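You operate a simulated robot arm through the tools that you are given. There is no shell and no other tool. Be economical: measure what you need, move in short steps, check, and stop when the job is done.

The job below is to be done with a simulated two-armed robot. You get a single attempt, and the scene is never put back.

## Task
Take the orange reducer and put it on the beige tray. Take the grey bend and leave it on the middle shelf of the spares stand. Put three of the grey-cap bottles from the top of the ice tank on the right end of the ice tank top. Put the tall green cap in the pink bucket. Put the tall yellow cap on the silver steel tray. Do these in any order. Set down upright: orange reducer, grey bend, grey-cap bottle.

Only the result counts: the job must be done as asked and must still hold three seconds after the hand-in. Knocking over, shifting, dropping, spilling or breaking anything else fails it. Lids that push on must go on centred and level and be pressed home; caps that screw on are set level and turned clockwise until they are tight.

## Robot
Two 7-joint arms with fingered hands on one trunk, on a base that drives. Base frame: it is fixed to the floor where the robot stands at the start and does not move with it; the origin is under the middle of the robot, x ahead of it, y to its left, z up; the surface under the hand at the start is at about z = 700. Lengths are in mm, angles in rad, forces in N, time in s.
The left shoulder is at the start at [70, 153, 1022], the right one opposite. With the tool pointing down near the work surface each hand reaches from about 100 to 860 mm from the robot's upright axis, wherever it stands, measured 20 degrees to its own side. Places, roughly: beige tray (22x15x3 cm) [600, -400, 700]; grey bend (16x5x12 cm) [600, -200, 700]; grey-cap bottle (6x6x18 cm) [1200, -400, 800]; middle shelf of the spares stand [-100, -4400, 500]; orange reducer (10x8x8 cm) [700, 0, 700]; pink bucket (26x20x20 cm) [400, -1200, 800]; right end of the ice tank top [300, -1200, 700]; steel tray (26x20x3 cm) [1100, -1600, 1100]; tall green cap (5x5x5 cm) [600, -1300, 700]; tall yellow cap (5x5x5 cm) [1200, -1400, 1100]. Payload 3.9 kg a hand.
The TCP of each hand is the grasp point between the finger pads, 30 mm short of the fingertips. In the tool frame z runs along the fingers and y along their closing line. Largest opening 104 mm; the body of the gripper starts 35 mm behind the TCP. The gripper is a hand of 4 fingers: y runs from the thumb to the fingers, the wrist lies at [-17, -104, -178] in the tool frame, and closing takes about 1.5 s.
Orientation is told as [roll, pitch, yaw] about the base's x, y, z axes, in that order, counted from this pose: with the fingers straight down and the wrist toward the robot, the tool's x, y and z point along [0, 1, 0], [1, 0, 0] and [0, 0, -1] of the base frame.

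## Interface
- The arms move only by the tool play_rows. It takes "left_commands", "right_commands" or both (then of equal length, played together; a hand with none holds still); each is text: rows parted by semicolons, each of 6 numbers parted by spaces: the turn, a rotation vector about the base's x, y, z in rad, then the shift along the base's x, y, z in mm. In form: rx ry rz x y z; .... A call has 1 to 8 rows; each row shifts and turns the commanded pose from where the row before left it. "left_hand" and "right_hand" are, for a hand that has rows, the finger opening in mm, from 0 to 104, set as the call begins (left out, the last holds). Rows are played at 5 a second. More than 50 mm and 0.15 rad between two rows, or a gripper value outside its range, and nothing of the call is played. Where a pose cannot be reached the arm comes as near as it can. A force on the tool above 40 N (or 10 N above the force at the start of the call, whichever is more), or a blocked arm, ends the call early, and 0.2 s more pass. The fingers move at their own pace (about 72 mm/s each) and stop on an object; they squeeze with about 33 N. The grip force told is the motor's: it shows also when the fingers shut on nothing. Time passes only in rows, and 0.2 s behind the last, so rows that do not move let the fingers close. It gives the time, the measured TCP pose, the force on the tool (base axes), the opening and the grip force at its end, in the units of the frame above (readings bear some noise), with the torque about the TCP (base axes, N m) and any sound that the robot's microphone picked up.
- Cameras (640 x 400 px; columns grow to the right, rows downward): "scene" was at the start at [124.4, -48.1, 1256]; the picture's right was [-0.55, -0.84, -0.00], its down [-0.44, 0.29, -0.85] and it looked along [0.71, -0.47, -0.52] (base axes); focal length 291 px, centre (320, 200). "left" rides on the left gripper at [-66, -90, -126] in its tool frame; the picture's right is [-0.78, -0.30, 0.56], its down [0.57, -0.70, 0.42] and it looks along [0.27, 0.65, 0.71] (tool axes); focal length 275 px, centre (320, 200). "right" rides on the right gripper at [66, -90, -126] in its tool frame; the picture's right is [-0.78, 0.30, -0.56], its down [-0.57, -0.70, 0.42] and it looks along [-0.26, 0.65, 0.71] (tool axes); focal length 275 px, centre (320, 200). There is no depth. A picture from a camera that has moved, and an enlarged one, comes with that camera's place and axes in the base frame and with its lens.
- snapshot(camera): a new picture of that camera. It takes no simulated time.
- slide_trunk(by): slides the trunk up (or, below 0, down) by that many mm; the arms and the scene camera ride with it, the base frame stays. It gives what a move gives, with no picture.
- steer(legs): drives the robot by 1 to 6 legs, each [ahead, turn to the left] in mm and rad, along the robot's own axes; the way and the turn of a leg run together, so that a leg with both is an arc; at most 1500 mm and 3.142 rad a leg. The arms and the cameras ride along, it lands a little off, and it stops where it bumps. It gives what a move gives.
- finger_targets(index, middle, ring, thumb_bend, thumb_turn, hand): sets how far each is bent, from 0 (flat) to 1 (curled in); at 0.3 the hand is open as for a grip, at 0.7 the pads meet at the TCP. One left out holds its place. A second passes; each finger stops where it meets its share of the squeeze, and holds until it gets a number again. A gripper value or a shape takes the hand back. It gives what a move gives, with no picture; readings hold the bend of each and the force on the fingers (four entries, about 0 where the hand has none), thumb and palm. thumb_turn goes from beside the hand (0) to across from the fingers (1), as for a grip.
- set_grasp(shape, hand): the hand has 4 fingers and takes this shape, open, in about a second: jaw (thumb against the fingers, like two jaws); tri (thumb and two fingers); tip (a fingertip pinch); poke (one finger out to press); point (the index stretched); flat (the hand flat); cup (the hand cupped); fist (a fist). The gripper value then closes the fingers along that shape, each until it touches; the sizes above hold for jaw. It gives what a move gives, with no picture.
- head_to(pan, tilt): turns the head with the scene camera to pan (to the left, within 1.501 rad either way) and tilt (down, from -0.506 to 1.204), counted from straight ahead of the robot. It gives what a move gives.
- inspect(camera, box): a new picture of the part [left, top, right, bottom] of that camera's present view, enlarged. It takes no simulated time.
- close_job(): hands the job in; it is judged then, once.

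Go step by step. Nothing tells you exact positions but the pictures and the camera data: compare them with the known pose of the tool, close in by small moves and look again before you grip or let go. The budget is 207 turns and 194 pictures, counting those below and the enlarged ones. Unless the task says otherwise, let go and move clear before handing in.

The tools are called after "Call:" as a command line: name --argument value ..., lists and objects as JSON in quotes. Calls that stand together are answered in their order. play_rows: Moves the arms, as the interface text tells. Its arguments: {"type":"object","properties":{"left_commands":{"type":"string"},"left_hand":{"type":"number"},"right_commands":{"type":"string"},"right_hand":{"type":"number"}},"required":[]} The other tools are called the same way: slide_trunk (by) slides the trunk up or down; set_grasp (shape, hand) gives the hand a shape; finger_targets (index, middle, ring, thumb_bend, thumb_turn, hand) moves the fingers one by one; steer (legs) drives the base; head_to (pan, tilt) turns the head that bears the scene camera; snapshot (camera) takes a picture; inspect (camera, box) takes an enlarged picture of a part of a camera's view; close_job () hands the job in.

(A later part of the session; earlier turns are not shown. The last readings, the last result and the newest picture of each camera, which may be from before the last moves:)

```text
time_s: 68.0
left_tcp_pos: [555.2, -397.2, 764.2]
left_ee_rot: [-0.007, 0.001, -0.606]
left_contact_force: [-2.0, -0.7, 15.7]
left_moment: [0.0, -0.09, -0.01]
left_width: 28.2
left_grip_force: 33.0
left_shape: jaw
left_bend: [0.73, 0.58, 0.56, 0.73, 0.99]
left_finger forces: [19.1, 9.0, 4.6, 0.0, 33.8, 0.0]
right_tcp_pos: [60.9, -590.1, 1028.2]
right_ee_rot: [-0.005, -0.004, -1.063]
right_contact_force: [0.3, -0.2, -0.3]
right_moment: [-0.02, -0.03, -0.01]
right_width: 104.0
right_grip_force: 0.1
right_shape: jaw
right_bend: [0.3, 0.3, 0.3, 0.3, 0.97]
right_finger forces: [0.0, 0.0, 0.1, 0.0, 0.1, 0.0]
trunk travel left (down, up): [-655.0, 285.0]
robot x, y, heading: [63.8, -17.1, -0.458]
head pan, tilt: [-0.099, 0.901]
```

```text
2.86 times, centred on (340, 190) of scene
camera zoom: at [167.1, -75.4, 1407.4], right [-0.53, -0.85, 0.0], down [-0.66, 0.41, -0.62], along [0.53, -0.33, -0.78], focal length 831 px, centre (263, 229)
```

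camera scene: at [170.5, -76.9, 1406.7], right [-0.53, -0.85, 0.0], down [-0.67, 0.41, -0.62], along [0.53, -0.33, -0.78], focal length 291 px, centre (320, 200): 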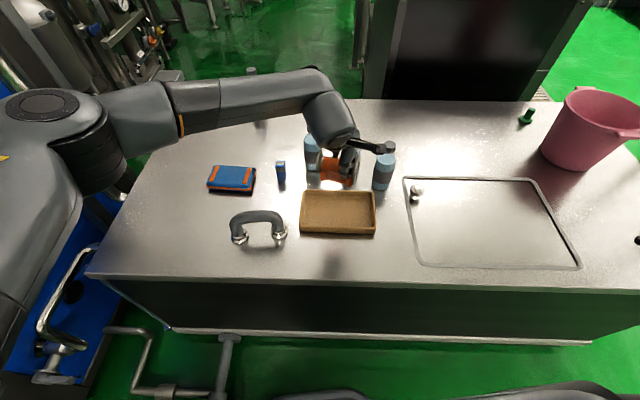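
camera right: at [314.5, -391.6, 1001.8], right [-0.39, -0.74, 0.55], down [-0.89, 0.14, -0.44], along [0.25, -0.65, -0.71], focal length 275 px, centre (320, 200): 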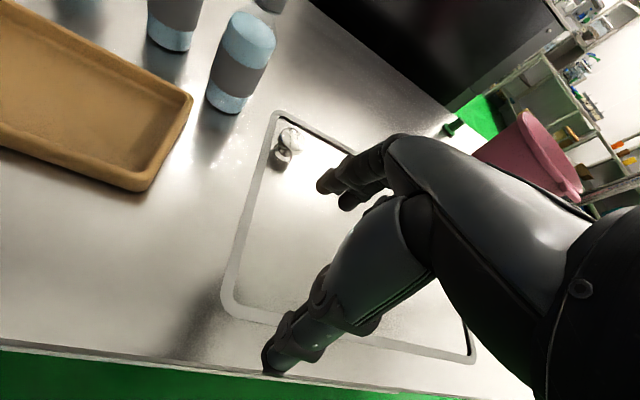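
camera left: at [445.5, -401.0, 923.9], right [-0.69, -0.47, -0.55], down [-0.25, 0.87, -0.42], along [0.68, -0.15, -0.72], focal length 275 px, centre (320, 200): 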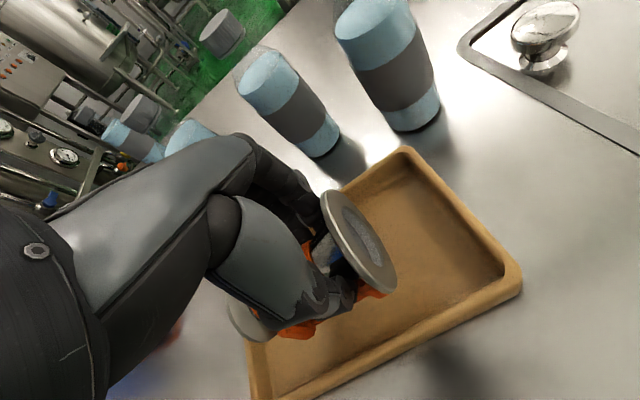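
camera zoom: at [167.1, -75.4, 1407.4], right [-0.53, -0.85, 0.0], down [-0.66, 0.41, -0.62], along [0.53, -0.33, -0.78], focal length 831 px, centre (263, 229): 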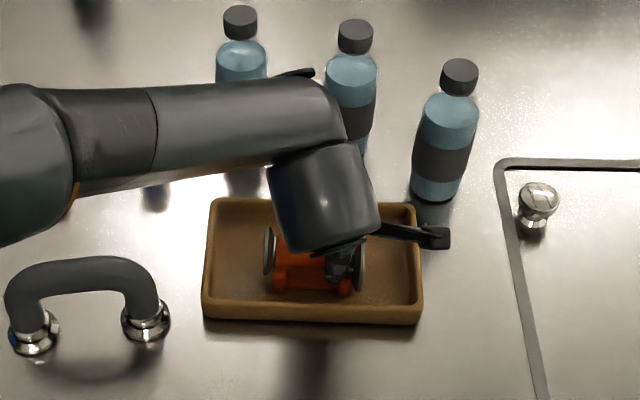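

It's seated. Ease up 1 mm, open to 75 mm only, then rise.

Call:
play_rows --left_commands "0 0 0 0 0 1.5;0 0 0 0 0 0;0 0 0 0 0 0;0 0 0 0 0 0;0 0 0 0 0 0;0 0 0 0 0 0" --left_hand 72

Call:
play_rows --left_commands "0 0 0 0 0 20;0 0 0 0 0 40;0 0 0 0 0 40;0 0 0 0 0 40;0 0 0 0 0 0"

Call:
inspect --camera "scene" --box '[200, 100, 460, 280]'

Call:
snapshot --camera "left"

```text
time_s: 69.4
left_tcp_pos: [556.0, -397.0, 762.4]
left_ee_rot: [-0.006, 0.004, -0.606]
left_contact_force: [-0.1, 0.1, -0.4]
left_moment: [0.0, -0.05, 0.0]
left_width: 71.7
left_grip_force: 0.1
left_shape: jaw
left_bend: [0.28, 0.37, 0.34, 0.57, 0.99]
left_finger forces: [0.1, 0.0, 0.0, 0.1, 0.1, 0.0]
right_tcp_pos: [62.7, -592.2, 1024.8]
right_ee_rot: [-0.004, 0.002, -1.063]
right_contact_force: [-0.3, 0.6, 0.3]
right_moment: [0.01, -0.05, -0.04]
right_width: 103.9
right_grip_force: 0.1
right_shape: jaw
right_bend: [0.3, 0.3, 0.3, 0.3, 0.97]
right_finger forces: [0.0, 0.0, 0.1, 0.0, 0.0, 0.1]
trunk travel left (down, up): [-655.0, 285.0]
robot x, y, heading: [62.9, -16.1, -0.456]
head pan, tilt: [-0.099, 0.901]
```

```text
time_s: 70.6
left_tcp_pos: [556.4, -398.6, 900.5]
left_ee_rot: [-0.003, 0.005, -0.606]
left_contact_force: [1.3, 0.4, -0.5]
left_moment: [-0.01, 0.02, 0.03]
left_width: 71.7
left_grip_force: 0.0
left_shape: jaw
left_bend: [0.28, 0.37, 0.34, 0.57, 0.99]
left_finger forces: [0.1, 0.0, 0.1, 0.0, 0.0, 0.0]
right_tcp_pos: [63.2, -590.8, 1026.2]
right_ee_rot: [-0.005, 0.001, -1.062]
right_contact_force: [0.4, 0.2, -0.7]
right_moment: [-0.03, 0.0, 0.04]
right_width: 103.9
right_grip_force: 0.1
right_shape: jaw
right_bend: [0.3, 0.3, 0.3, 0.3, 0.97]
right_finger forces: [0.0, 0.1, 0.0, 0.0, 0.0, 0.1]
trunk travel left (down, up): [-655.0, 285.0]
robot x, y, heading: [63.3, -12.4, -0.457]
head pan, tilt: [-0.099, 0.901]
```

```text
2.22 times, centred on (330, 190) of scene
camera zoom: at [170.1, -77.4, 1406.7], right [-0.53, -0.85, 0.0], down [-0.67, 0.41, -0.62], along [0.53, -0.33, -0.78], focal length 646 px, centre (298, 222)
```

zoom: 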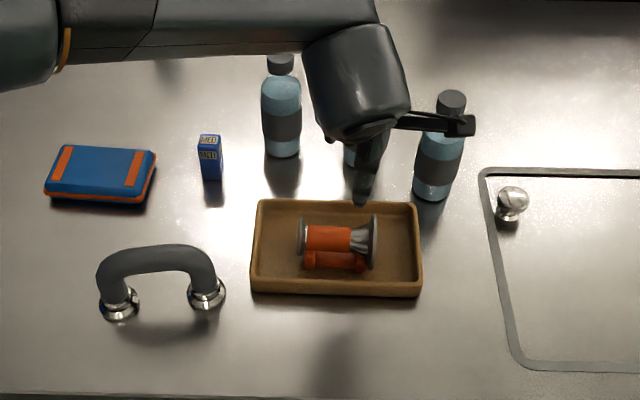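

```text
140 pictures are left
camera left: at [445.4, -402.2, 1027.5], right [-0.69, -0.47, -0.55], down [-0.25, 0.87, -0.42], along [0.68, -0.15, -0.72], focal length 275 px, centre (320, 200)
```

left: 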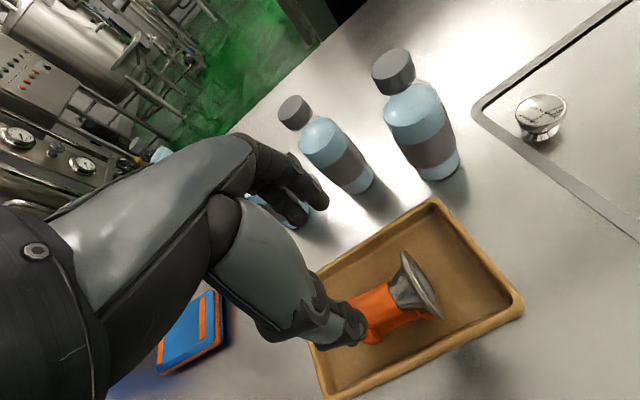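

The reducer stands properly in the tray. Next bottles: left hand takes the left one, right hand the right one. Raise the left hand and reposition slightly.

Call:
play_rows --left_commands "0 0 0 0 0 40;0 0 0 0 0 40;0 0 0 0 0 0"

Call:
steer --legs '[[0, -0.132], [40, 0]]'

Call:
head_to --pan 0.0 --tilt 0.8

Call:
snapshot --camera "scene"

```text
time_s: 71.4
left_tcp_pos: [555.8, -398.3, 981.8]
left_ee_rot: [-0.004, 0.006, -0.605]
left_contact_force: [-0.4, -0.3, -0.6]
left_moment: [0.02, 0.05, -0.05]
left_width: 71.5
left_grip_force: 0.1
left_shape: jaw
left_bend: [0.28, 0.37, 0.34, 0.57, 0.99]
left_finger forces: [0.0, 0.0, 0.0, 0.1, 0.0, 0.0]
right_tcp_pos: [63.6, -591.5, 1025.2]
right_ee_rot: [-0.005, 0.002, -1.064]
right_contact_force: [0.2, 0.7, 0.6]
right_moment: [0.0, 0.0, 0.03]
right_width: 104.0
right_grip_force: 0.0
right_shape: jaw
right_bend: [0.3, 0.3, 0.3, 0.3, 0.97]
right_finger forces: [0.0, 0.1, 0.0, 0.0, 0.0, 0.0]
trunk travel left (down, up): [-655.0, 285.0]
robot x, y, heading: [60.5, -15.7, -0.455]
head pan, tilt: [-0.099, 0.901]
```

```text
time_s: 72.9
left_tcp_pos: [531.4, -479.6, 986.4]
left_ee_rot: [-0.005, 0.001, -0.738]
left_contact_force: [-0.8, 0.0, -0.2]
left_moment: [-0.01, -0.01, 0.0]
left_width: 71.7
left_grip_force: 0.1
left_shape: jaw
left_bend: [0.28, 0.37, 0.34, 0.57, 0.99]
left_finger forces: [0.0, 0.0, 0.0, 0.0, 0.1, 0.0]
right_tcp_pos: [17.9, -606.0, 1026.6]
right_ee_rot: [-0.006, -0.006, -1.196]
right_contact_force: [-2.2, 0.3, 0.2]
right_moment: [-0.02, -0.01, 0.0]
right_width: 104.0
right_grip_force: 0.1
right_shape: jaw
right_bend: [0.3, 0.3, 0.3, 0.3, 0.97]
right_finger forces: [0.0, 0.0, 0.0, 0.0, 0.1, 0.1]
trunk travel left (down, up): [-655.0, 285.0]
robot x, y, heading: [97.4, -41.1, -0.587]
head pan, tilt: [-0.099, 0.901]
```

```text
time_s: 73.5
left_tcp_pos: [534.9, -483.5, 980.9]
left_ee_rot: [-0.004, 0.006, -0.738]
left_contact_force: [-0.5, 0.6, 0.8]
left_moment: [-0.01, 0.03, -0.02]
left_width: 71.8
left_grip_force: 0.1
left_shape: jaw
left_bend: [0.28, 0.37, 0.34, 0.57, 0.99]
left_finger forces: [0.1, 0.0, 0.0, 0.1, 0.0, 0.0]
right_tcp_pos: [22.0, -610.4, 1026.0]
right_ee_rot: [-0.007, 0.0, -1.196]
right_contact_force: [0.4, 0.2, -0.2]
right_moment: [-0.02, 0.01, 0.01]
right_width: 104.0
right_grip_force: 0.0
right_shape: jaw
right_bend: [0.3, 0.3, 0.3, 0.3, 0.97]
right_finger forces: [0.0, 0.0, 0.0, 0.0, 0.1, 0.0]
trunk travel left (down, up): [-655.0, 285.0]
robot x, y, heading: [93.0, -37.2, -0.588]
head pan, tilt: [0.0, 0.799]
```

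```text
139 pictures are left
camera scene: at [203.6, -110.8, 1414.5], right [-0.55, -0.83, 0.0], down [-0.6, 0.4, -0.7], along [0.58, -0.39, -0.72], focal length 291 px, centre (320, 200)
```

scene: 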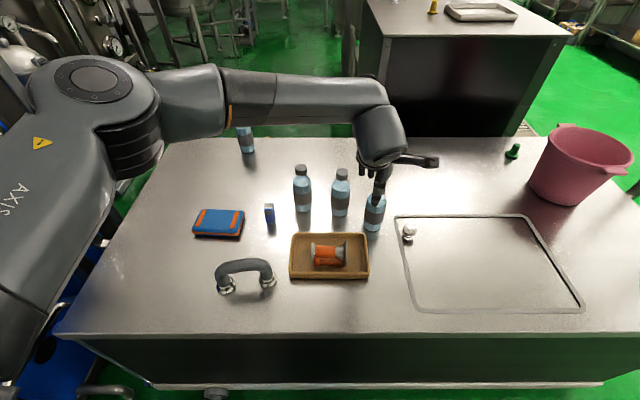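

Move the left hand over the left bottle while the right hand starts toward the right bottle.

Call:
play_rows --left_commands "0 0 0 45 13 -5;0 0 0 45 13 -5;0 0 0 45 13 -5;0 0 0 45 13 -10;0 0 0 45 13 -10;0 0 0 0 0 0;0 0 0 0 0 0;0 0 0 0 0 0" --right_commands "0 0 0.06 45 4 0;0 0 0.06 45 4 0;0 0 0.06 45 4 0;0 0 0.06 45 4 0;0 0 0.06 45 4 0;0 0 0.06 45 4 0;0 0 0.06 45 4 0;0 0 0.06 45 4 0"

Call:
snapshot --camera "left"

Call:
snapshot --camera "scene"

```text
time_s: 75.3
left_tcp_pos: [761.8, -414.8, 944.2]
left_ee_rot: [-0.005, 0.005, -0.735]
left_contact_force: [0.6, 0.6, 0.1]
left_moment: [-0.01, 0.03, -0.03]
left_width: 71.7
left_grip_force: 0.1
left_shape: jaw
left_bend: [0.28, 0.37, 0.34, 0.57, 0.99]
left_finger forces: [0.0, 0.0, 0.1, 0.0, 0.0, 0.1]
right_tcp_pos: [355.2, -592.8, 1021.2]
right_ee_rot: [-0.002, -0.001, -0.709]
right_contact_force: [0.6, -0.2, 0.2]
right_moment: [-0.03, 0.04, 0.01]
right_width: 103.9
right_grip_force: 0.1
right_shape: jaw
right_bend: [0.3, 0.3, 0.3, 0.3, 0.97]
right_finger forces: [0.0, 0.0, 0.0, 0.1, 0.0, 0.0]
right hand out of reach, approached as far as the arm can: row 7, 8
trunk travel left (down, up): [-655.0, 285.0]
robot x, y, heading: [94.3, -40.6, -0.583]
head pan, tilt: [0.0, 0.799]
```

```text
138 pictures are left
camera left: at [651.1, -403.6, 1070.6], right [-0.74, -0.38, -0.55], down [-0.14, 0.9, -0.42], along [0.65, -0.24, -0.72], focal length 275 px, centre (320, 200)
```

left: 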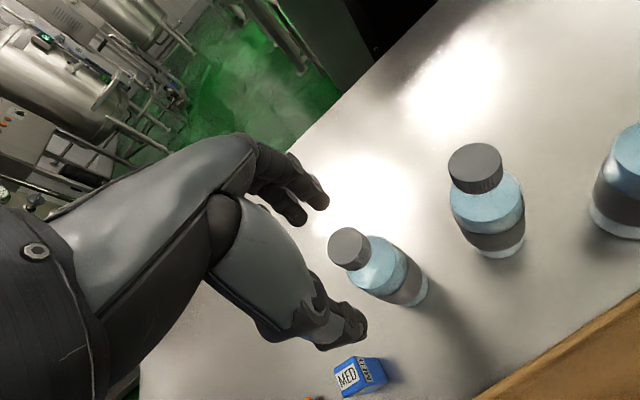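

```text
137 pictures are left
camera scene: at [204.7, -110.1, 1414.5], right [-0.55, -0.83, 0.0], down [-0.6, 0.4, -0.7], along [0.58, -0.39, -0.72], focal length 291 px, centre (320, 200)
```

scene: 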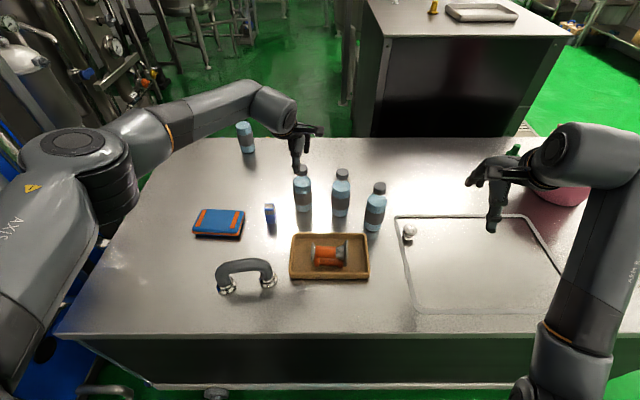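

Left bottle measured at ≈(778,-431), right bottle ≈(588,-565). Fine-position left, continue right at lower height.

Call:
play_rows --left_commands "0 0 0 16 -16 -10;0 0 0 0 0 -10;0 0 0 0 0 -10;0 0 0 0 0 0;0 0 0 0 0 0;0 0 0 0 0 0;0 0 0 0 0 0;0 0 0 0 0 0" --right_commands "0 0 0 0 0 -40;0 0 0 0 0 -20;0 0 0.03 40 5 0;0 0 0.03 40 5 0;0 0 0.03 40 5 0;0 0 0.03 40 5 0;0 0 0.03 40 5 0;0 0 0 33 3 0"

Call:
snapshot --camera "left"

Call:
snapshot --camera "right"

Call:
snapshot --camera "scene"

```text
time_s: 77.1
left_tcp_pos: [775.8, -433.0, 916.4]
left_ee_rot: [-0.005, 0.004, -0.737]
left_contact_force: [-0.5, 0.0, -0.8]
left_moment: [-0.01, 0.03, -0.01]
left_width: 71.5
left_grip_force: 0.1
left_shape: jaw
left_bend: [0.28, 0.37, 0.34, 0.57, 0.99]
left_finger forces: [0.0, 0.0, 0.0, 0.0, 0.0, 0.1]
right_tcp_pos: [532.9, -635.5, 955.6]
right_ee_rot: [0.001, 0.0, -0.551]
right_contact_force: [1.0, -0.7, -0.1]
right_moment: [-0.01, 0.01, 0.01]
right_width: 103.8
right_grip_force: 0.1
right_shape: jaw
right_bend: [0.3, 0.3, 0.3, 0.3, 0.97]
right_finger forces: [0.1, 0.0, 0.0, 0.0, 0.0, 0.0]
right hand out of reach, approached as far as the arm can: row 3, 4, 5, 6, 7, 8
trunk travel left (down, up): [-655.0, 285.0]
robot x, y, heading: [96.4, -39.5, -0.589]
head pan, tilt: [0.0, 0.799]
```

```text
136 pictures are left
camera left: at [665.9, -421.5, 1041.9], right [-0.74, -0.38, -0.55], down [-0.14, 0.9, -0.42], along [0.65, -0.24, -0.72], focal length 275 px, centre (320, 200)
```

left: 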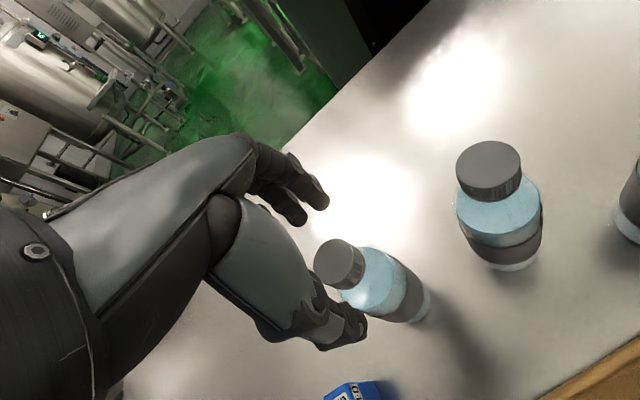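

```text
135 pictures are left
camera right: at [490.8, -533.7, 1082.4], right [-0.15, -0.82, 0.56], down [-0.9, -0.12, -0.42], along [0.41, -0.56, -0.71], focal length 275 px, centre (320, 200)
```

right: 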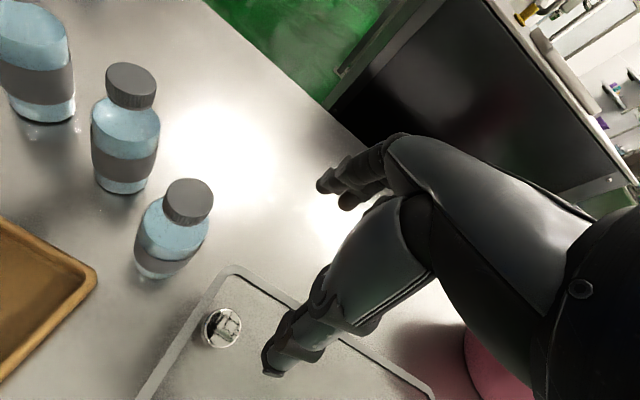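

```text
134 pictures are left
camera scene: at [203.9, -110.1, 1414.6], right [-0.55, -0.83, 0.0], down [-0.6, 0.4, -0.7], along [0.58, -0.39, -0.72], focal length 291 px, centre (320, 200)
```

scene: 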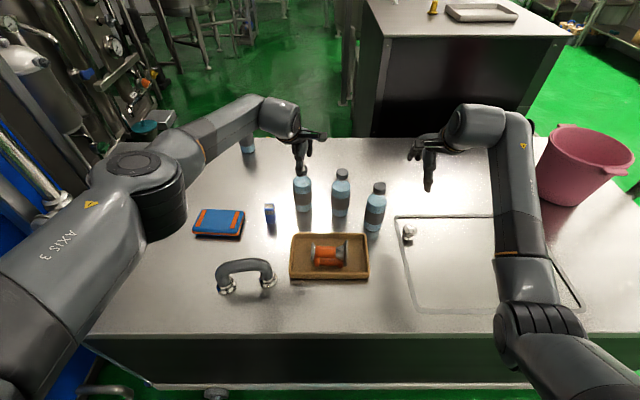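

Left is centred over its cap; descend halfway. Right hand needs more yaw; turn it and move toward its bottle.

Call:
play_rows --left_commands "0 0 0 0 0 -10;0 0 0 0 0 -10;0 0 0 0 0 -8;0 0 0 0 0 0;0 0 0 0 0 0;0 0 0 0 0 0" --right_commands "0 0 0.1 0 0 0;0 0 0.1 0 0 0;0 0 0.05 18 22 0;0 0 0.03 18 23 0;0 0 0 18 23 0;0 0 0 0 0 0"

Call:
snapshot --camera "left"

Call:
snapshot --camera "right"

```text
time_s: 78.5
left_tcp_pos: [775.0, -433.3, 888.8]
left_ee_rot: [-0.007, 0.004, -0.736]
left_contact_force: [0.1, -0.6, 0.7]
left_moment: [-0.02, 0.01, 0.02]
left_width: 72.0
left_grip_force: 0.0
left_shape: jaw
left_bend: [0.28, 0.37, 0.34, 0.57, 0.99]
left_finger forces: [0.0, 0.0, 0.0, 0.1, 0.1, 0.0]
right_tcp_pos: [586.8, -567.4, 956.9]
right_ee_rot: [-0.007, 0.001, -0.287]
right_contact_force: [-0.7, -0.2, 0.5]
right_moment: [0.01, 0.01, 0.01]
right_width: 103.8
right_grip_force: 0.0
right_shape: jaw
right_bend: [0.3, 0.3, 0.3, 0.3, 0.97]
right_finger forces: [0.0, 0.0, 0.1, 0.1, 0.0, 0.0]
trunk travel left (down, up): [-655.0, 285.0]
robot x, y, heading: [98.7, -40.3, -0.59]
head pan, tilt: [0.0, 0.799]
```

```text
133 pictures are left
camera left: at [664.1, -422.0, 1014.9], right [-0.74, -0.38, -0.55], down [-0.14, 0.89, -0.42], along [0.65, -0.24, -0.72], focal length 275 px, centre (320, 200)
```

left: 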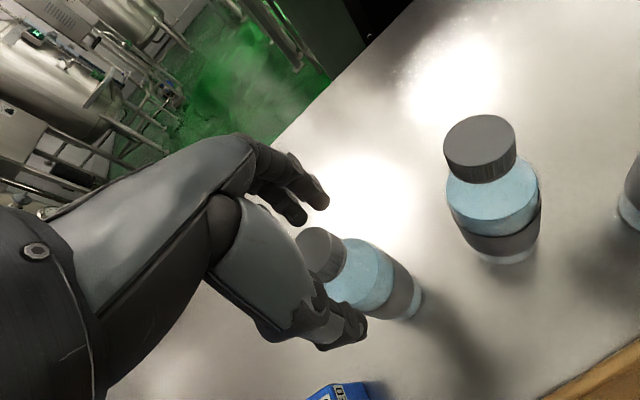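

```text
132 pictures are left
camera right: at [518.4, -478.8, 1083.1], right [0.07, -0.83, 0.56], down [-0.83, -0.35, -0.42], along [0.55, -0.44, -0.71], focal length 275 px, centre (320, 200)
```

right: 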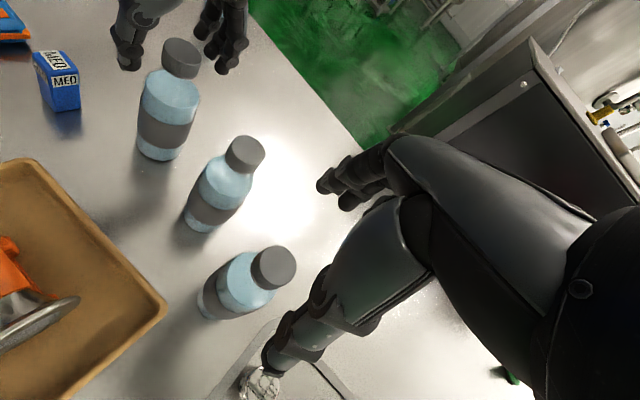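

Both hands are near centred; apply small corrections and descend (left to grip height, right partway).

Call:
play_rows --left_commands "0 0 0 7 -4 0;0 0 0 0 0 -10;0 0 0 0 0 -10;0 0 0 0 0 -6;0 0 0 0 0 0;0 0 0 0 0 0" --right_commands "0.005 0 0 10 1 -10;0 0 0 0 0 -15;0 0 0 0 0 -15;0 0 0 0 0 -15;0 0 0 0 0 0;0 0 0 0 0 0" --right_hand 75

Call:
snapshot --camera "left"

Call:
snapshot --camera "right"

Call:
inspect --camera "scene" --box '[250, 100, 450, 240]'

```text
time_s: 79.9
left_tcp_pos: [772.5, -428.9, 865.7]
left_ee_rot: [-0.004, 0.002, -0.737]
left_contact_force: [-0.2, 0.3, -0.1]
left_moment: [0.04, -0.02, 0.0]
left_width: 71.8
left_grip_force: 0.1
left_shape: jaw
left_bend: [0.28, 0.37, 0.34, 0.57, 0.99]
left_finger forces: [0.0, 0.0, 0.1, 0.1, 0.0, 0.1]
left hand out of reach, approached as far as the arm can: row 1, 3
right_tcp_pos: [595.7, -565.6, 902.8]
right_ee_rot: [0.0, 0.001, -0.288]
right_contact_force: [0.4, 0.3, 0.3]
right_moment: [0.02, 0.04, -0.01]
right_width: 75.3
right_grip_force: 0.0
right_shape: jaw
right_bend: [0.27, 0.36, 0.33, 0.54, 0.98]
right_finger forces: [0.0, 0.0, 0.0, 0.1, 0.1, 0.0]
trunk travel left (down, up): [-655.0, 285.0]
robot x, y, heading: [95.4, -40.5, -0.588]
head pan, tilt: [0.0, 0.799]
```

```text
131 pictures are left
camera left: at [662.4, -417.8, 991.7], right [-0.74, -0.38, -0.55], down [-0.14, 0.89, -0.43], along [0.66, -0.24, -0.72], focal length 275 px, centre (320, 200)
```

left: 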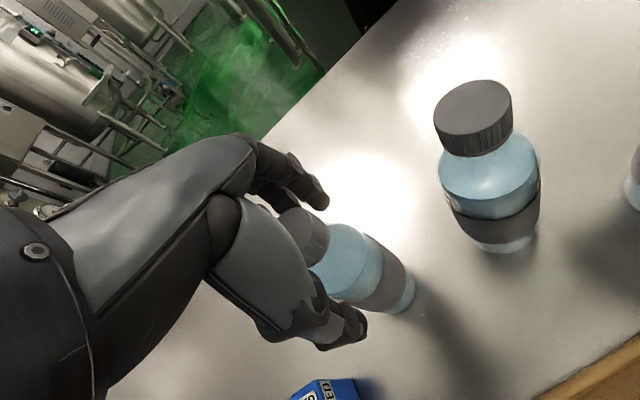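

```text
130 pictures are left
camera right: at [527.7, -478.3, 1029.4], right [0.07, -0.83, 0.56], down [-0.83, -0.35, -0.42], along [0.55, -0.44, -0.71], focal length 275 px, centre (320, 200)
```

right: 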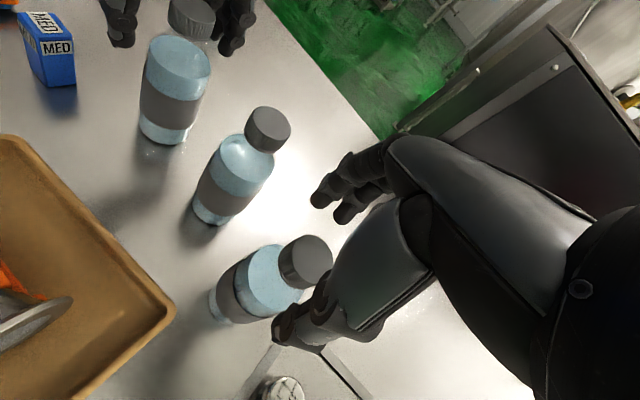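

```text
2.86 times, centred on (350, 170) of scene
camera zoom: at [203.1, -109.8, 1414.7], right [-0.55, -0.83, 0.0], down [-0.6, 0.4, -0.7], along [0.58, -0.39, -0.72], focal length 831 px, centre (234, 286)
```

zoom: 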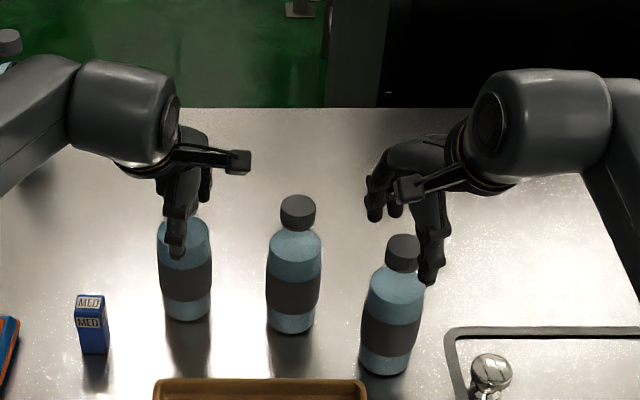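

Left stopped ~10 mm short at its reach limit; I'll try a small yaw turn to gain reach, and bring the right down to grip height.

Call:
play_rows --left_commands "0 0 -0.1 0 0 0;0 0 -0.05 4 -3 0;0 0 0 4 -4 -2;0 0 0 0 0 0;0 0 0 0 0 0" --right_commands "0 0 0 0 0 -12;0 0 0 0 0 -12;0 0 0 0 0 -10;0 0 0 0 0 -6;0 0 0 0 0 0"

Call:
snapshot --camera "left"

Call:
snapshot --camera "right"

```text
time_s: 81.1
left_tcp_pos: [760.2, -421.6, 870.2]
left_ee_rot: [-0.006, 0.005, -0.839]
left_contact_force: [0.8, 0.7, -0.5]
left_moment: [-0.01, -0.01, -0.02]
left_width: 72.2
left_grip_force: 0.1
left_shape: jaw
left_bend: [0.28, 0.37, 0.34, 0.57, 0.99]
left_finger forces: [0.1, 0.5, 0.0, 0.1, 0.1, 0.0]
left hand out of reach, approached as far as the arm can: row 1, 2, 3
right_tcp_pos: [595.2, -566.4, 861.9]
right_ee_rot: [-0.001, 0.003, -0.287]
right_contact_force: [0.1, -0.2, 0.2]
right_moment: [0.02, -0.02, 0.05]
right_width: 75.1
right_grip_force: 0.1
right_shape: jaw
right_bend: [0.27, 0.36, 0.33, 0.54, 0.98]
right_finger forces: [0.1, 0.1, 0.0, 0.0, 0.0, 0.0]
trunk travel left (down, up): [-655.0, 285.0]
robot x, y, heading: [95.3, -39.3, -0.583]
head pan, tilt: [0.0, 0.799]
```

```text
128 pictures are left
camera left: at [651.7, -399.9, 995.6], right [-0.78, -0.3, -0.55], down [-0.05, 0.9, -0.42], along [0.63, -0.3, -0.72], focal length 275 px, centre (320, 200)
```

left: 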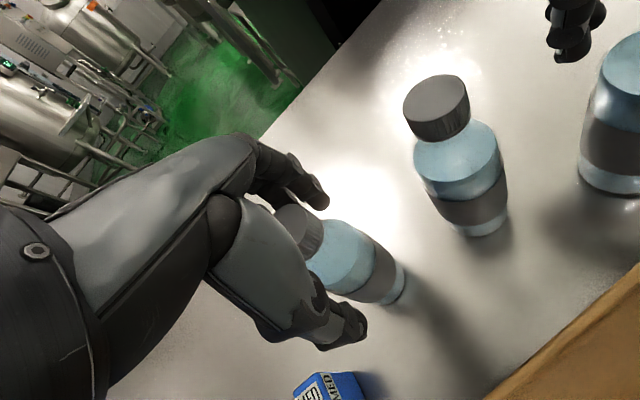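

```text
127 pictures are left
camera right: at [527.4, -479.1, 989.2], right [0.07, -0.83, 0.56], down [-0.83, -0.35, -0.42], along [0.55, -0.44, -0.71], focal length 275 px, centre (320, 200)
```

right: 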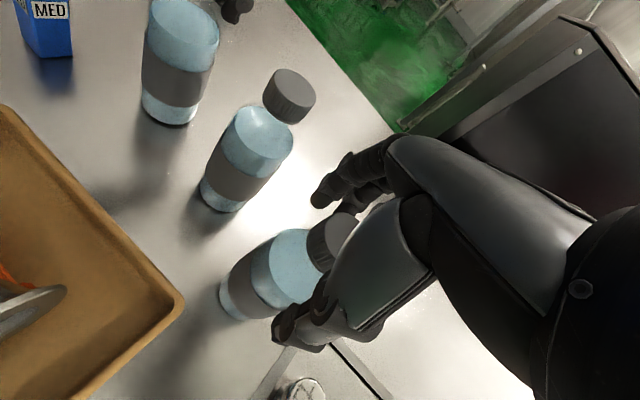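

Wrong direction; turn left-hand yaw the other way and move in. Meanwhile close the right hand on its cap.

Call:
play_rows --left_commands "0 0 0.1 0 0 0;0 0 0.1 6 -4 0;0 0 0.05 7 -5 0;0 0 0 7 -5 -4;0 0 0 0 0 0;0 0 0 0 0 0;0 0 0 0 0 0;0 0 0 0 0 0" --right_commands "0 0 0 0 0 0;0 0 0 0 0 0;0 0 0 0 0 0;0 0 0 0 0 0;0 0 0 0 0 0;0 0 0 0 0 0;0 0 0 0 0 0;0 0 0 0 0 0" --right_hand 0

Call:
snapshot --camera "left"

Call:
snapshot --camera "right"

```text
time_s: 82.9
left_tcp_pos: [773.8, -429.5, 869.7]
left_ee_rot: [-0.005, 0.002, -0.637]
left_contact_force: [0.5, 0.2, 0.1]
left_moment: [0.0, 0.02, 0.04]
left_width: 71.7
left_grip_force: 0.1
left_shape: jaw
left_bend: [0.28, 0.37, 0.34, 0.57, 0.99]
left_finger forces: [0.1, 0.0, 0.0, 0.1, 0.0, 0.0]
left hand out of reach, approached as far as the arm can: row 4
right_tcp_pos: [595.6, -565.7, 861.9]
right_ee_rot: [0.0, 0.001, -0.286]
right_contact_force: [1.3, -0.1, 3.6]
right_moment: [-0.13, -0.47, 0.05]
right_width: 22.3
right_grip_force: 32.5
right_shape: jaw
right_bend: [0.73, 0.5, 0.58, 0.74, 1.0]
right_finger forces: [17.0, 12.9, 0.1, 0.1, 24.0, 0.0]
trunk travel left (down, up): [-655.0, 285.0]
robot x, y, heading: [94.1, -39.5, -0.588]
head pan, tilt: [0.0, 0.799]
```

```text
126 pictures are left
camera left: at [662.3, -429.7, 995.7], right [-0.7, -0.45, -0.55], down [-0.23, 0.88, -0.43], along [0.67, -0.17, -0.72], focal length 275 px, centre (320, 200)
```

left: 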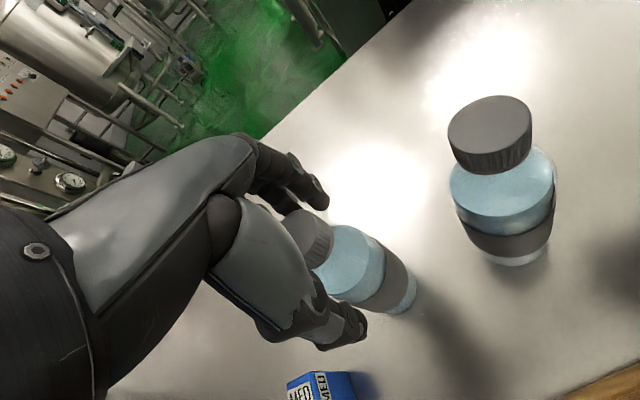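

```text
125 pictures are left
camera right: at [527.3, -478.6, 990.0], right [0.07, -0.83, 0.56], down [-0.83, -0.35, -0.42], along [0.55, -0.44, -0.71], focal length 275 px, centre (320, 200)
```

right: 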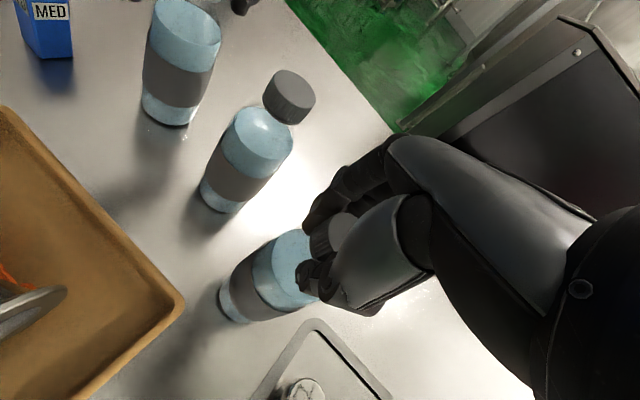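

Right hand holds its bottle by the cap. Lift it gently, then drive ~12 mm forward so the left hand centres on its cap.

Call:
play_rows --right_commands "0 0 0 0 0 15;0 0 0 0 0 25;0 0 0 0 0 30;0 0 0 0 0 0"

Call:
snapshot --camera "right"

Call:
inspect --camera "scene" --box '[250, 100, 450, 240]'

```text
time_s: 83.9
left_tcp_pos: [772.5, -430.5, 869.0]
left_ee_rot: [-0.005, 0.004, -0.635]
left_contact_force: [0.6, 0.2, -0.3]
left_moment: [-0.03, -0.01, -0.01]
left_width: 72.0
left_grip_force: 0.1
left_shape: jaw
left_bend: [0.28, 0.37, 0.34, 0.57, 0.99]
left_finger forces: [0.1, 0.1, 0.0, 0.0, 0.0, 0.1]
right_tcp_pos: [593.9, -569.0, 931.4]
right_ee_rot: [0.0, 0.004, -0.285]
right_contact_force: [-0.3, 0.0, -4.0]
right_moment: [0.06, -0.01, -0.01]
right_width: 22.3
right_grip_force: 32.9
right_shape: jaw
right_bend: [0.73, 0.5, 0.58, 0.75, 1.0]
right_finger forces: [15.7, 11.5, 0.0, 0.1, 24.3, 0.0]
trunk travel left (down, up): [-655.0, 285.0]
robot x, y, heading: [96.9, -40.5, -0.586]
head pan, tilt: [0.0, 0.799]
```

```text
124 pictures are left
camera right: at [526.2, -481.7, 1059.1], right [0.07, -0.83, 0.56], down [-0.84, -0.35, -0.42], along [0.55, -0.44, -0.72], focal length 275 px, centre (320, 200)
```

right: 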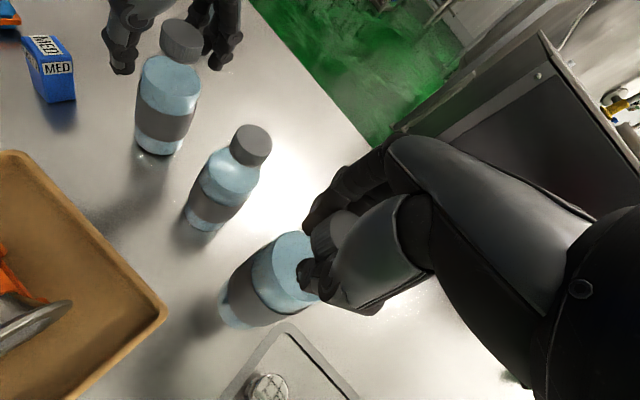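

```text
2.86 times, centred on (350, 170) of scene
camera zoom: at [203.6, -110.6, 1414.6], right [-0.55, -0.83, 0.0], down [-0.6, 0.4, -0.7], along [0.58, -0.39, -0.72], focal length 831 px, centre (234, 286)
```

zoom: 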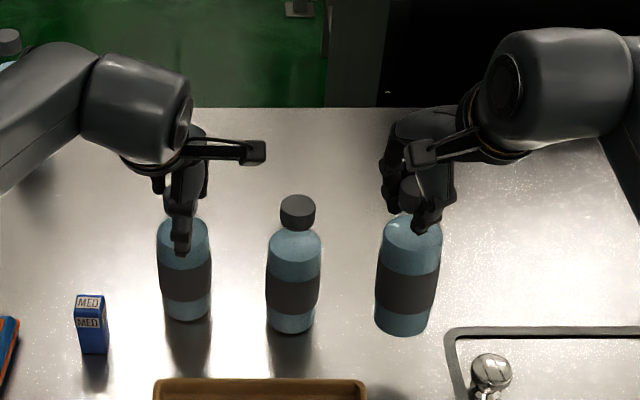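

Bottle lifted cleanly. Nudge the base forward 10 mm and check the left hand.

Call:
steer --legs '[[10, 0]]'

Call:
snapshot --camera "right"

Call:
snapshot --camera "left"

```text
time_s: 84.7
left_tcp_pos: [780.0, -435.3, 871.6]
left_ee_rot: [-0.005, 0.001, -0.637]
left_contact_force: [-0.1, 0.4, 0.0]
left_moment: [-0.01, 0.01, 0.03]
left_width: 72.0
left_grip_force: 0.0
left_shape: jaw
left_bend: [0.28, 0.37, 0.34, 0.57, 0.99]
left_finger forces: [0.0, 0.1, 0.1, 0.0, 0.0, 0.1]
right_tcp_pos: [601.0, -573.8, 934.8]
right_ee_rot: [0.001, 0.001, -0.286]
right_contact_force: [-0.3, 0.8, -2.9]
right_moment: [0.05, 0.02, -0.02]
right_width: 22.3
right_grip_force: 32.8
right_shape: jaw
right_bend: [0.73, 0.5, 0.58, 0.75, 1.0]
right_finger forces: [15.6, 11.4, 0.0, 0.0, 24.3, 0.1]
trunk travel left (down, up): [-655.0, 285.0]
robot x, y, heading: [101.0, -43.9, -0.587]
head pan, tilt: [0.0, 0.799]
```

```text
122 pictures are left
camera right: at [532.8, -485.6, 1060.6], right [0.07, -0.83, 0.56], down [-0.83, -0.35, -0.42], along [0.55, -0.44, -0.71], focal length 275 px, centre (320, 200)
```

right: 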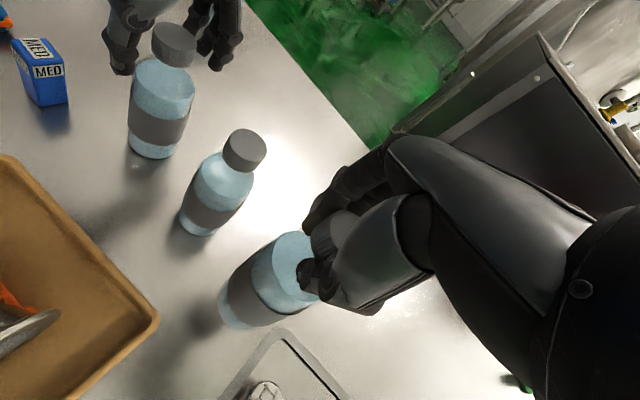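

```text
121 pictures are left
camera left: at [669.5, -434.9, 996.6], right [-0.7, -0.45, -0.55], down [-0.22, 0.88, -0.43], along [0.68, -0.17, -0.72], focal length 275 px, centre (320, 200)
```

left: 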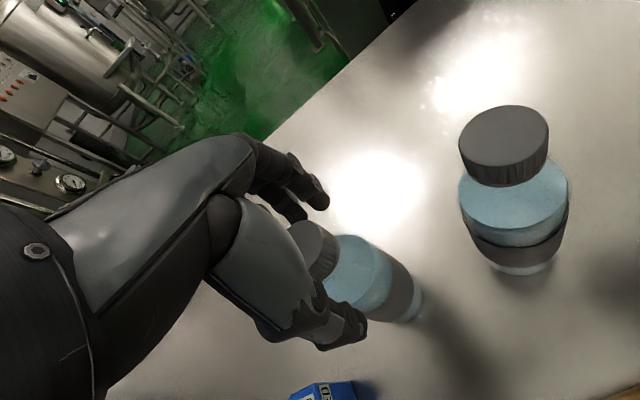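

Left hand is centred. Lower 7 mm and close on the cap.

Call:
play_rows --left_commands "0 0 0 0 0 -7;0 0 0 0 0 0"

Call:
play_rows --left_commands "0 0 0 0 0 0;0 0 0 0 0 0;0 0 0 0 0 0;0 0 0 0 0 0;0 0 0 0 0 0;0 0 0 0 0 0;0 0 0 0 0 0;0 0 0 0 0 0" --left_hand 0

Call:
snapshot --camera "left"

```text
time_s: 85.3
left_tcp_pos: [780.6, -436.0, 861.6]
left_ee_rot: [-0.006, 0.002, -0.637]
left_contact_force: [-0.1, -0.2, -0.8]
left_moment: [0.0, 0.0, 0.02]
left_width: 71.8
left_grip_force: 0.0
left_shape: jaw
left_bend: [0.28, 0.37, 0.34, 0.57, 0.99]
left_finger forces: [0.0, 0.0, 0.1, 0.1, 0.0, 0.1]
right_tcp_pos: [601.2, -574.0, 931.6]
right_ee_rot: [0.001, 0.002, -0.287]
right_contact_force: [0.2, 0.0, -3.9]
right_moment: [0.01, 0.01, 0.02]
right_width: 22.1
right_grip_force: 33.1
right_shape: jaw
right_bend: [0.73, 0.5, 0.58, 0.75, 1.0]
right_finger forces: [15.7, 11.5, 0.1, 0.1, 24.2, 0.1]
trunk travel left (down, up): [-655.0, 285.0]
robot x, y, heading: [104.0, -43.2, -0.59]
head pan, tilt: [0.0, 0.799]
```

```text
time_s: 87.1
left_tcp_pos: [780.6, -436.9, 863.1]
left_ee_rot: [-0.006, 0.002, -0.637]
left_contact_force: [1.0, -2.3, 7.5]
left_moment: [-0.41, -0.49, -0.05]
left_width: 22.4
left_grip_force: 33.3
left_shape: jaw
left_bend: [0.73, 0.52, 0.61, 0.75, 1.0]
left_finger forces: [19.0, 14.0, 0.0, 0.1, 22.6, 0.1]
right_tcp_pos: [600.8, -574.1, 933.4]
right_ee_rot: [-0.001, 0.001, -0.286]
right_contact_force: [-0.1, -0.6, -3.3]
right_moment: [0.01, 0.01, 0.03]
right_width: 22.3
right_grip_force: 32.8
right_shape: jaw
right_bend: [0.73, 0.5, 0.58, 0.75, 1.0]
right_finger forces: [15.7, 11.4, 0.1, 0.0, 24.2, 0.0]
trunk travel left (down, up): [-655.0, 285.0]
robot x, y, heading: [102.6, -45.4, -0.589]
head pan, tilt: [0.0, 0.799]
```

```text
120 pictures are left
camera left: at [670.1, -435.9, 988.6], right [-0.7, -0.45, -0.55], down [-0.22, 0.88, -0.43], along [0.68, -0.17, -0.72], focal length 275 px, centre (320, 200)
```

left: 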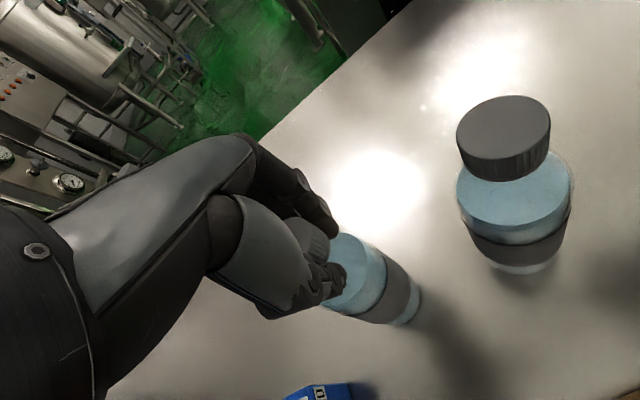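

Both bottles held. Lift and draw them in toward the robot above the other objects.

Call:
play_rows --left_commands "0 0 0 0 0 15;0 0 0 0 0 25;0 0 0 -10 7 30;0 0 0 -35 23 15;0 0 0 -35 23 15;0 0 0 -35 23 15;0 0 0 -35 23 15;0 0 0 -35 23 0" --right_commands "0 0 0 0 0 10;0 0 0 0 0 10;0 0 0 -10 7 10;0 0 0 -20 14 10;0 0 0 -20 14 10;0 0 0 -20 14 10;0 0 0 -20 14 10;0 0 0 -20 14 0"

Call:
snapshot --camera "scene"

```text
time_s: 88.9
left_tcp_pos: [597.8, -310.8, 996.0]
left_ee_rot: [-0.007, 0.001, -0.637]
left_contact_force: [-0.2, -0.1, -3.2]
left_moment: [-0.05, 0.03, -0.01]
left_width: 20.4
left_grip_force: 33.0
left_shape: jaw
left_bend: [0.73, 0.52, 0.72, 0.76, 1.0]
left_finger forces: [15.8, 10.2, 3.4, 0.0, 22.4, 0.1]
right_tcp_pos: [489.9, -495.4, 1002.3]
right_ee_rot: [0.001, 0.0, -0.286]
right_contact_force: [-0.6, -0.2, -3.9]
right_moment: [0.03, 0.02, -0.01]
right_width: 22.0
right_grip_force: 32.6
right_shape: jaw
right_bend: [0.73, 0.5, 0.58, 0.76, 1.0]
right_finger forces: [15.7, 11.8, 0.0, 0.0, 24.2, 0.0]
trunk travel left (down, up): [-655.0, 285.0]
robot x, y, heading: [105.4, -41.7, -0.587]
head pan, tilt: [0.0, 0.799]
```

```text
119 pictures are left
camera scene: at [210.2, -114.3, 1414.9], right [-0.55, -0.83, 0.0], down [-0.6, 0.4, -0.7], along [0.58, -0.39, -0.72], focal length 291 px, centre (320, 200)
```

scene: 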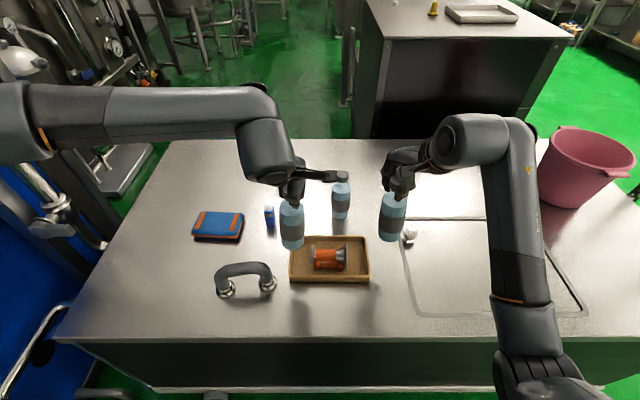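

Both bottles are up. Before driving to the right end, look right.

Call:
head_to --pan -1.2 --tilt 0.5

Call:
snapshot --camera "scene"

```text
time_s: 90.3
left_tcp_pos: [597.2, -313.2, 992.5]
left_ee_rot: [-0.005, 0.005, -0.638]
left_contact_force: [-0.6, -0.2, -3.7]
left_moment: [-0.03, 0.03, -0.01]
left_width: 20.7
left_grip_force: 32.2
left_shape: jaw
left_bend: [0.73, 0.52, 0.72, 0.76, 1.0]
left_finger forces: [15.8, 10.3, 3.6, 0.0, 22.1, 0.0]
right_tcp_pos: [491.9, -496.5, 1000.0]
right_ee_rot: [-0.001, 0.002, -0.287]
right_contact_force: [0.2, 0.9, -2.7]
right_moment: [0.05, 0.03, 0.0]
right_width: 22.5
right_grip_force: 32.9
right_shape: jaw
right_bend: [0.73, 0.5, 0.58, 0.76, 1.0]
right_finger forces: [16.0, 11.7, 0.0, 0.0, 24.0, 0.0]
trunk travel left (down, up): [-655.0, 285.0]
robot x, y, heading: [105.2, -44.6, -0.591]
head pan, tilt: [-1.201, 0.499]
```

```text
118 pictures are left
camera scene: at [125.5, -160.2, 1440.5], right [-0.98, 0.22, 0.0], down [0.1, 0.47, -0.88], along [-0.19, -0.86, -0.48], focal length 291 px, centre (320, 200)
```

scene: 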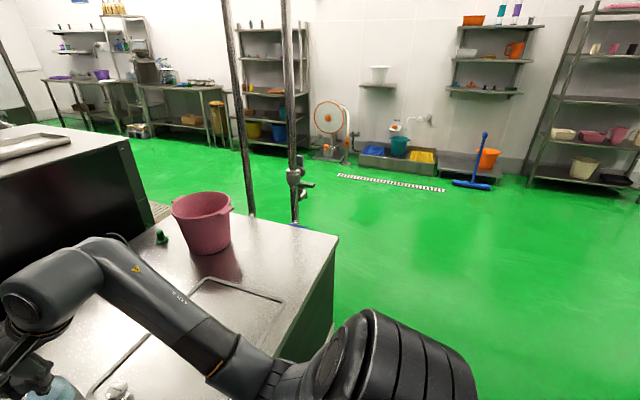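

The way is clear if I stay in front of the tank; two poles stand just beyond its right edge. Back off, turn right, drive along the front, turn back.

Call:
steer --legs '[[-100, 0], [0, -1.571], [820, 0], [0, 1.571]]'

Call:
head_to --pan -0.15 --tilt 0.75

Call:
snapshot --camera "scene"

```text
time_s: 93.2
left_tcp_pos: [296.9, -480.2, 993.1]
left_ee_rot: [-0.001, 0.007, -1.197]
left_contact_force: [-0.2, -0.6, -3.0]
left_moment: [-0.01, 0.01, -0.01]
left_width: 20.3
left_grip_force: 33.3
left_shape: jaw
left_bend: [0.73, 0.52, 0.72, 0.76, 1.0]
left_finger forces: [15.7, 9.7, 4.7, 0.1, 21.9, 0.0]
right_tcp_pos: [107.1, -579.7, 998.6]
right_ee_rot: [0.002, 0.0, -0.844]
right_contact_force: [-0.5, 0.0, -3.1]
right_moment: [0.04, -0.05, 0.02]
right_width: 21.8
right_grip_force: 32.6
right_shape: jaw
right_bend: [0.73, 0.5, 0.58, 0.76, 1.0]
right_finger forces: [17.6, 11.2, 0.0, 0.0, 23.6, 0.0]
trunk travel left (down, up): [-655.0, 285.0]
robot x, y, heading: [22.7, 8.6, -1.142]
head pan, tilt: [-1.201, 0.499]
stopped in leg 2: the robot was blocked; the commanded pose is now the measured one
```

```text
time_s: 94.5
left_tcp_pos: [298.1, -478.1, 991.7]
left_ee_rot: [-0.004, 0.007, -1.197]
left_contact_force: [-0.6, 0.2, -3.4]
left_moment: [-0.05, 0.02, 0.0]
left_width: 20.2
left_grip_force: 32.7
left_shape: jaw
left_bend: [0.73, 0.52, 0.72, 0.76, 1.0]
left_finger forces: [15.5, 9.7, 4.9, 0.1, 21.9, 0.0]
right_tcp_pos: [111.1, -578.2, 1001.2]
right_ee_rot: [0.002, 0.002, -0.846]
right_contact_force: [-0.6, -0.1, -3.5]
right_moment: [0.02, 0.02, 0.0]
right_width: 21.8
right_grip_force: 33.0
right_shape: jaw
right_bend: [0.73, 0.5, 0.58, 0.76, 1.0]
right_finger forces: [17.4, 11.1, 0.0, 0.0, 23.7, 0.0]
trunk travel left (down, up): [-655.0, 285.0]
robot x, y, heading: [23.0, 8.8, -1.142]
head pan, tilt: [-0.15, 0.75]
```

```text
117 pictures are left
camera scene: at [64.2, -114.8, 1418.6], right [-0.96, -0.27, 0.0], down [-0.19, 0.66, -0.73], along [0.2, -0.7, -0.68], focal length 291 px, centre (320, 200)
```

scene: 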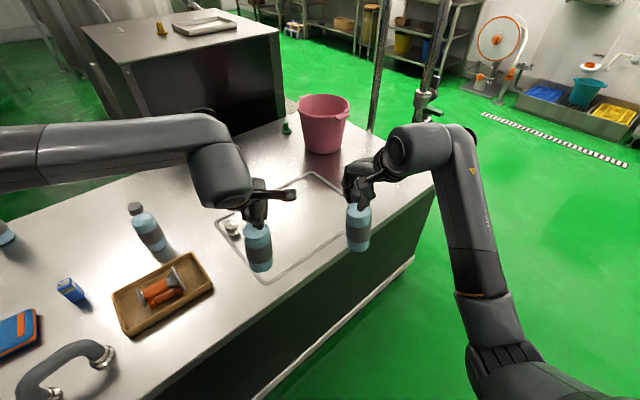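

The turn was blocked, probably the base's rear-left corner against the floor pump. Ease forward, then continue the turn.

Call:
steer --legs '[[80, 0], [0, -1.016]]'

Call:
snapshot --camera "scene"

```text
time_s: 98.1
left_tcp_pos: [-207.0, -559.7, 991.2]
left_ee_rot: [-0.004, 0.008, -2.194]
left_contact_force: [0.2, -0.3, -3.7]
left_moment: [0.02, 0.03, 0.01]
left_width: 20.5
left_grip_force: 32.7
left_shape: jaw
left_bend: [0.73, 0.52, 0.72, 0.76, 1.0]
left_finger forces: [15.6, 9.7, 5.3, 0.0, 21.0, 0.0]
right_tcp_pos: [-393.1, -456.1, 1001.2]
right_ee_rot: [0.0, 0.003, -1.843]
right_contact_force: [-0.2, 0.8, -3.5]
right_moment: [-0.01, -0.05, 0.04]
right_width: 22.0
right_grip_force: 33.0
right_shape: jaw
right_bend: [0.73, 0.5, 0.58, 0.76, 1.0]
right_finger forces: [16.7, 10.8, 0.0, 0.0, 22.8, 0.0]
trunk travel left (down, up): [-655.0, 285.0]
robot x, y, heading: [53.0, -63.3, -2.145]
head pan, tilt: [-0.15, 0.75]
```

```text
116 pictures are left
camera scene: at [-28.7, -166.4, 1418.6], right [-0.75, 0.66, 0.0], down [0.45, 0.51, -0.73], along [-0.48, -0.55, -0.68], focal length 291 px, centre (320, 200)
```

scene: 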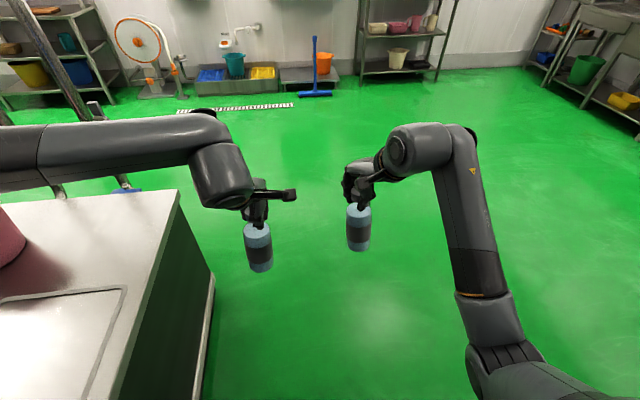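

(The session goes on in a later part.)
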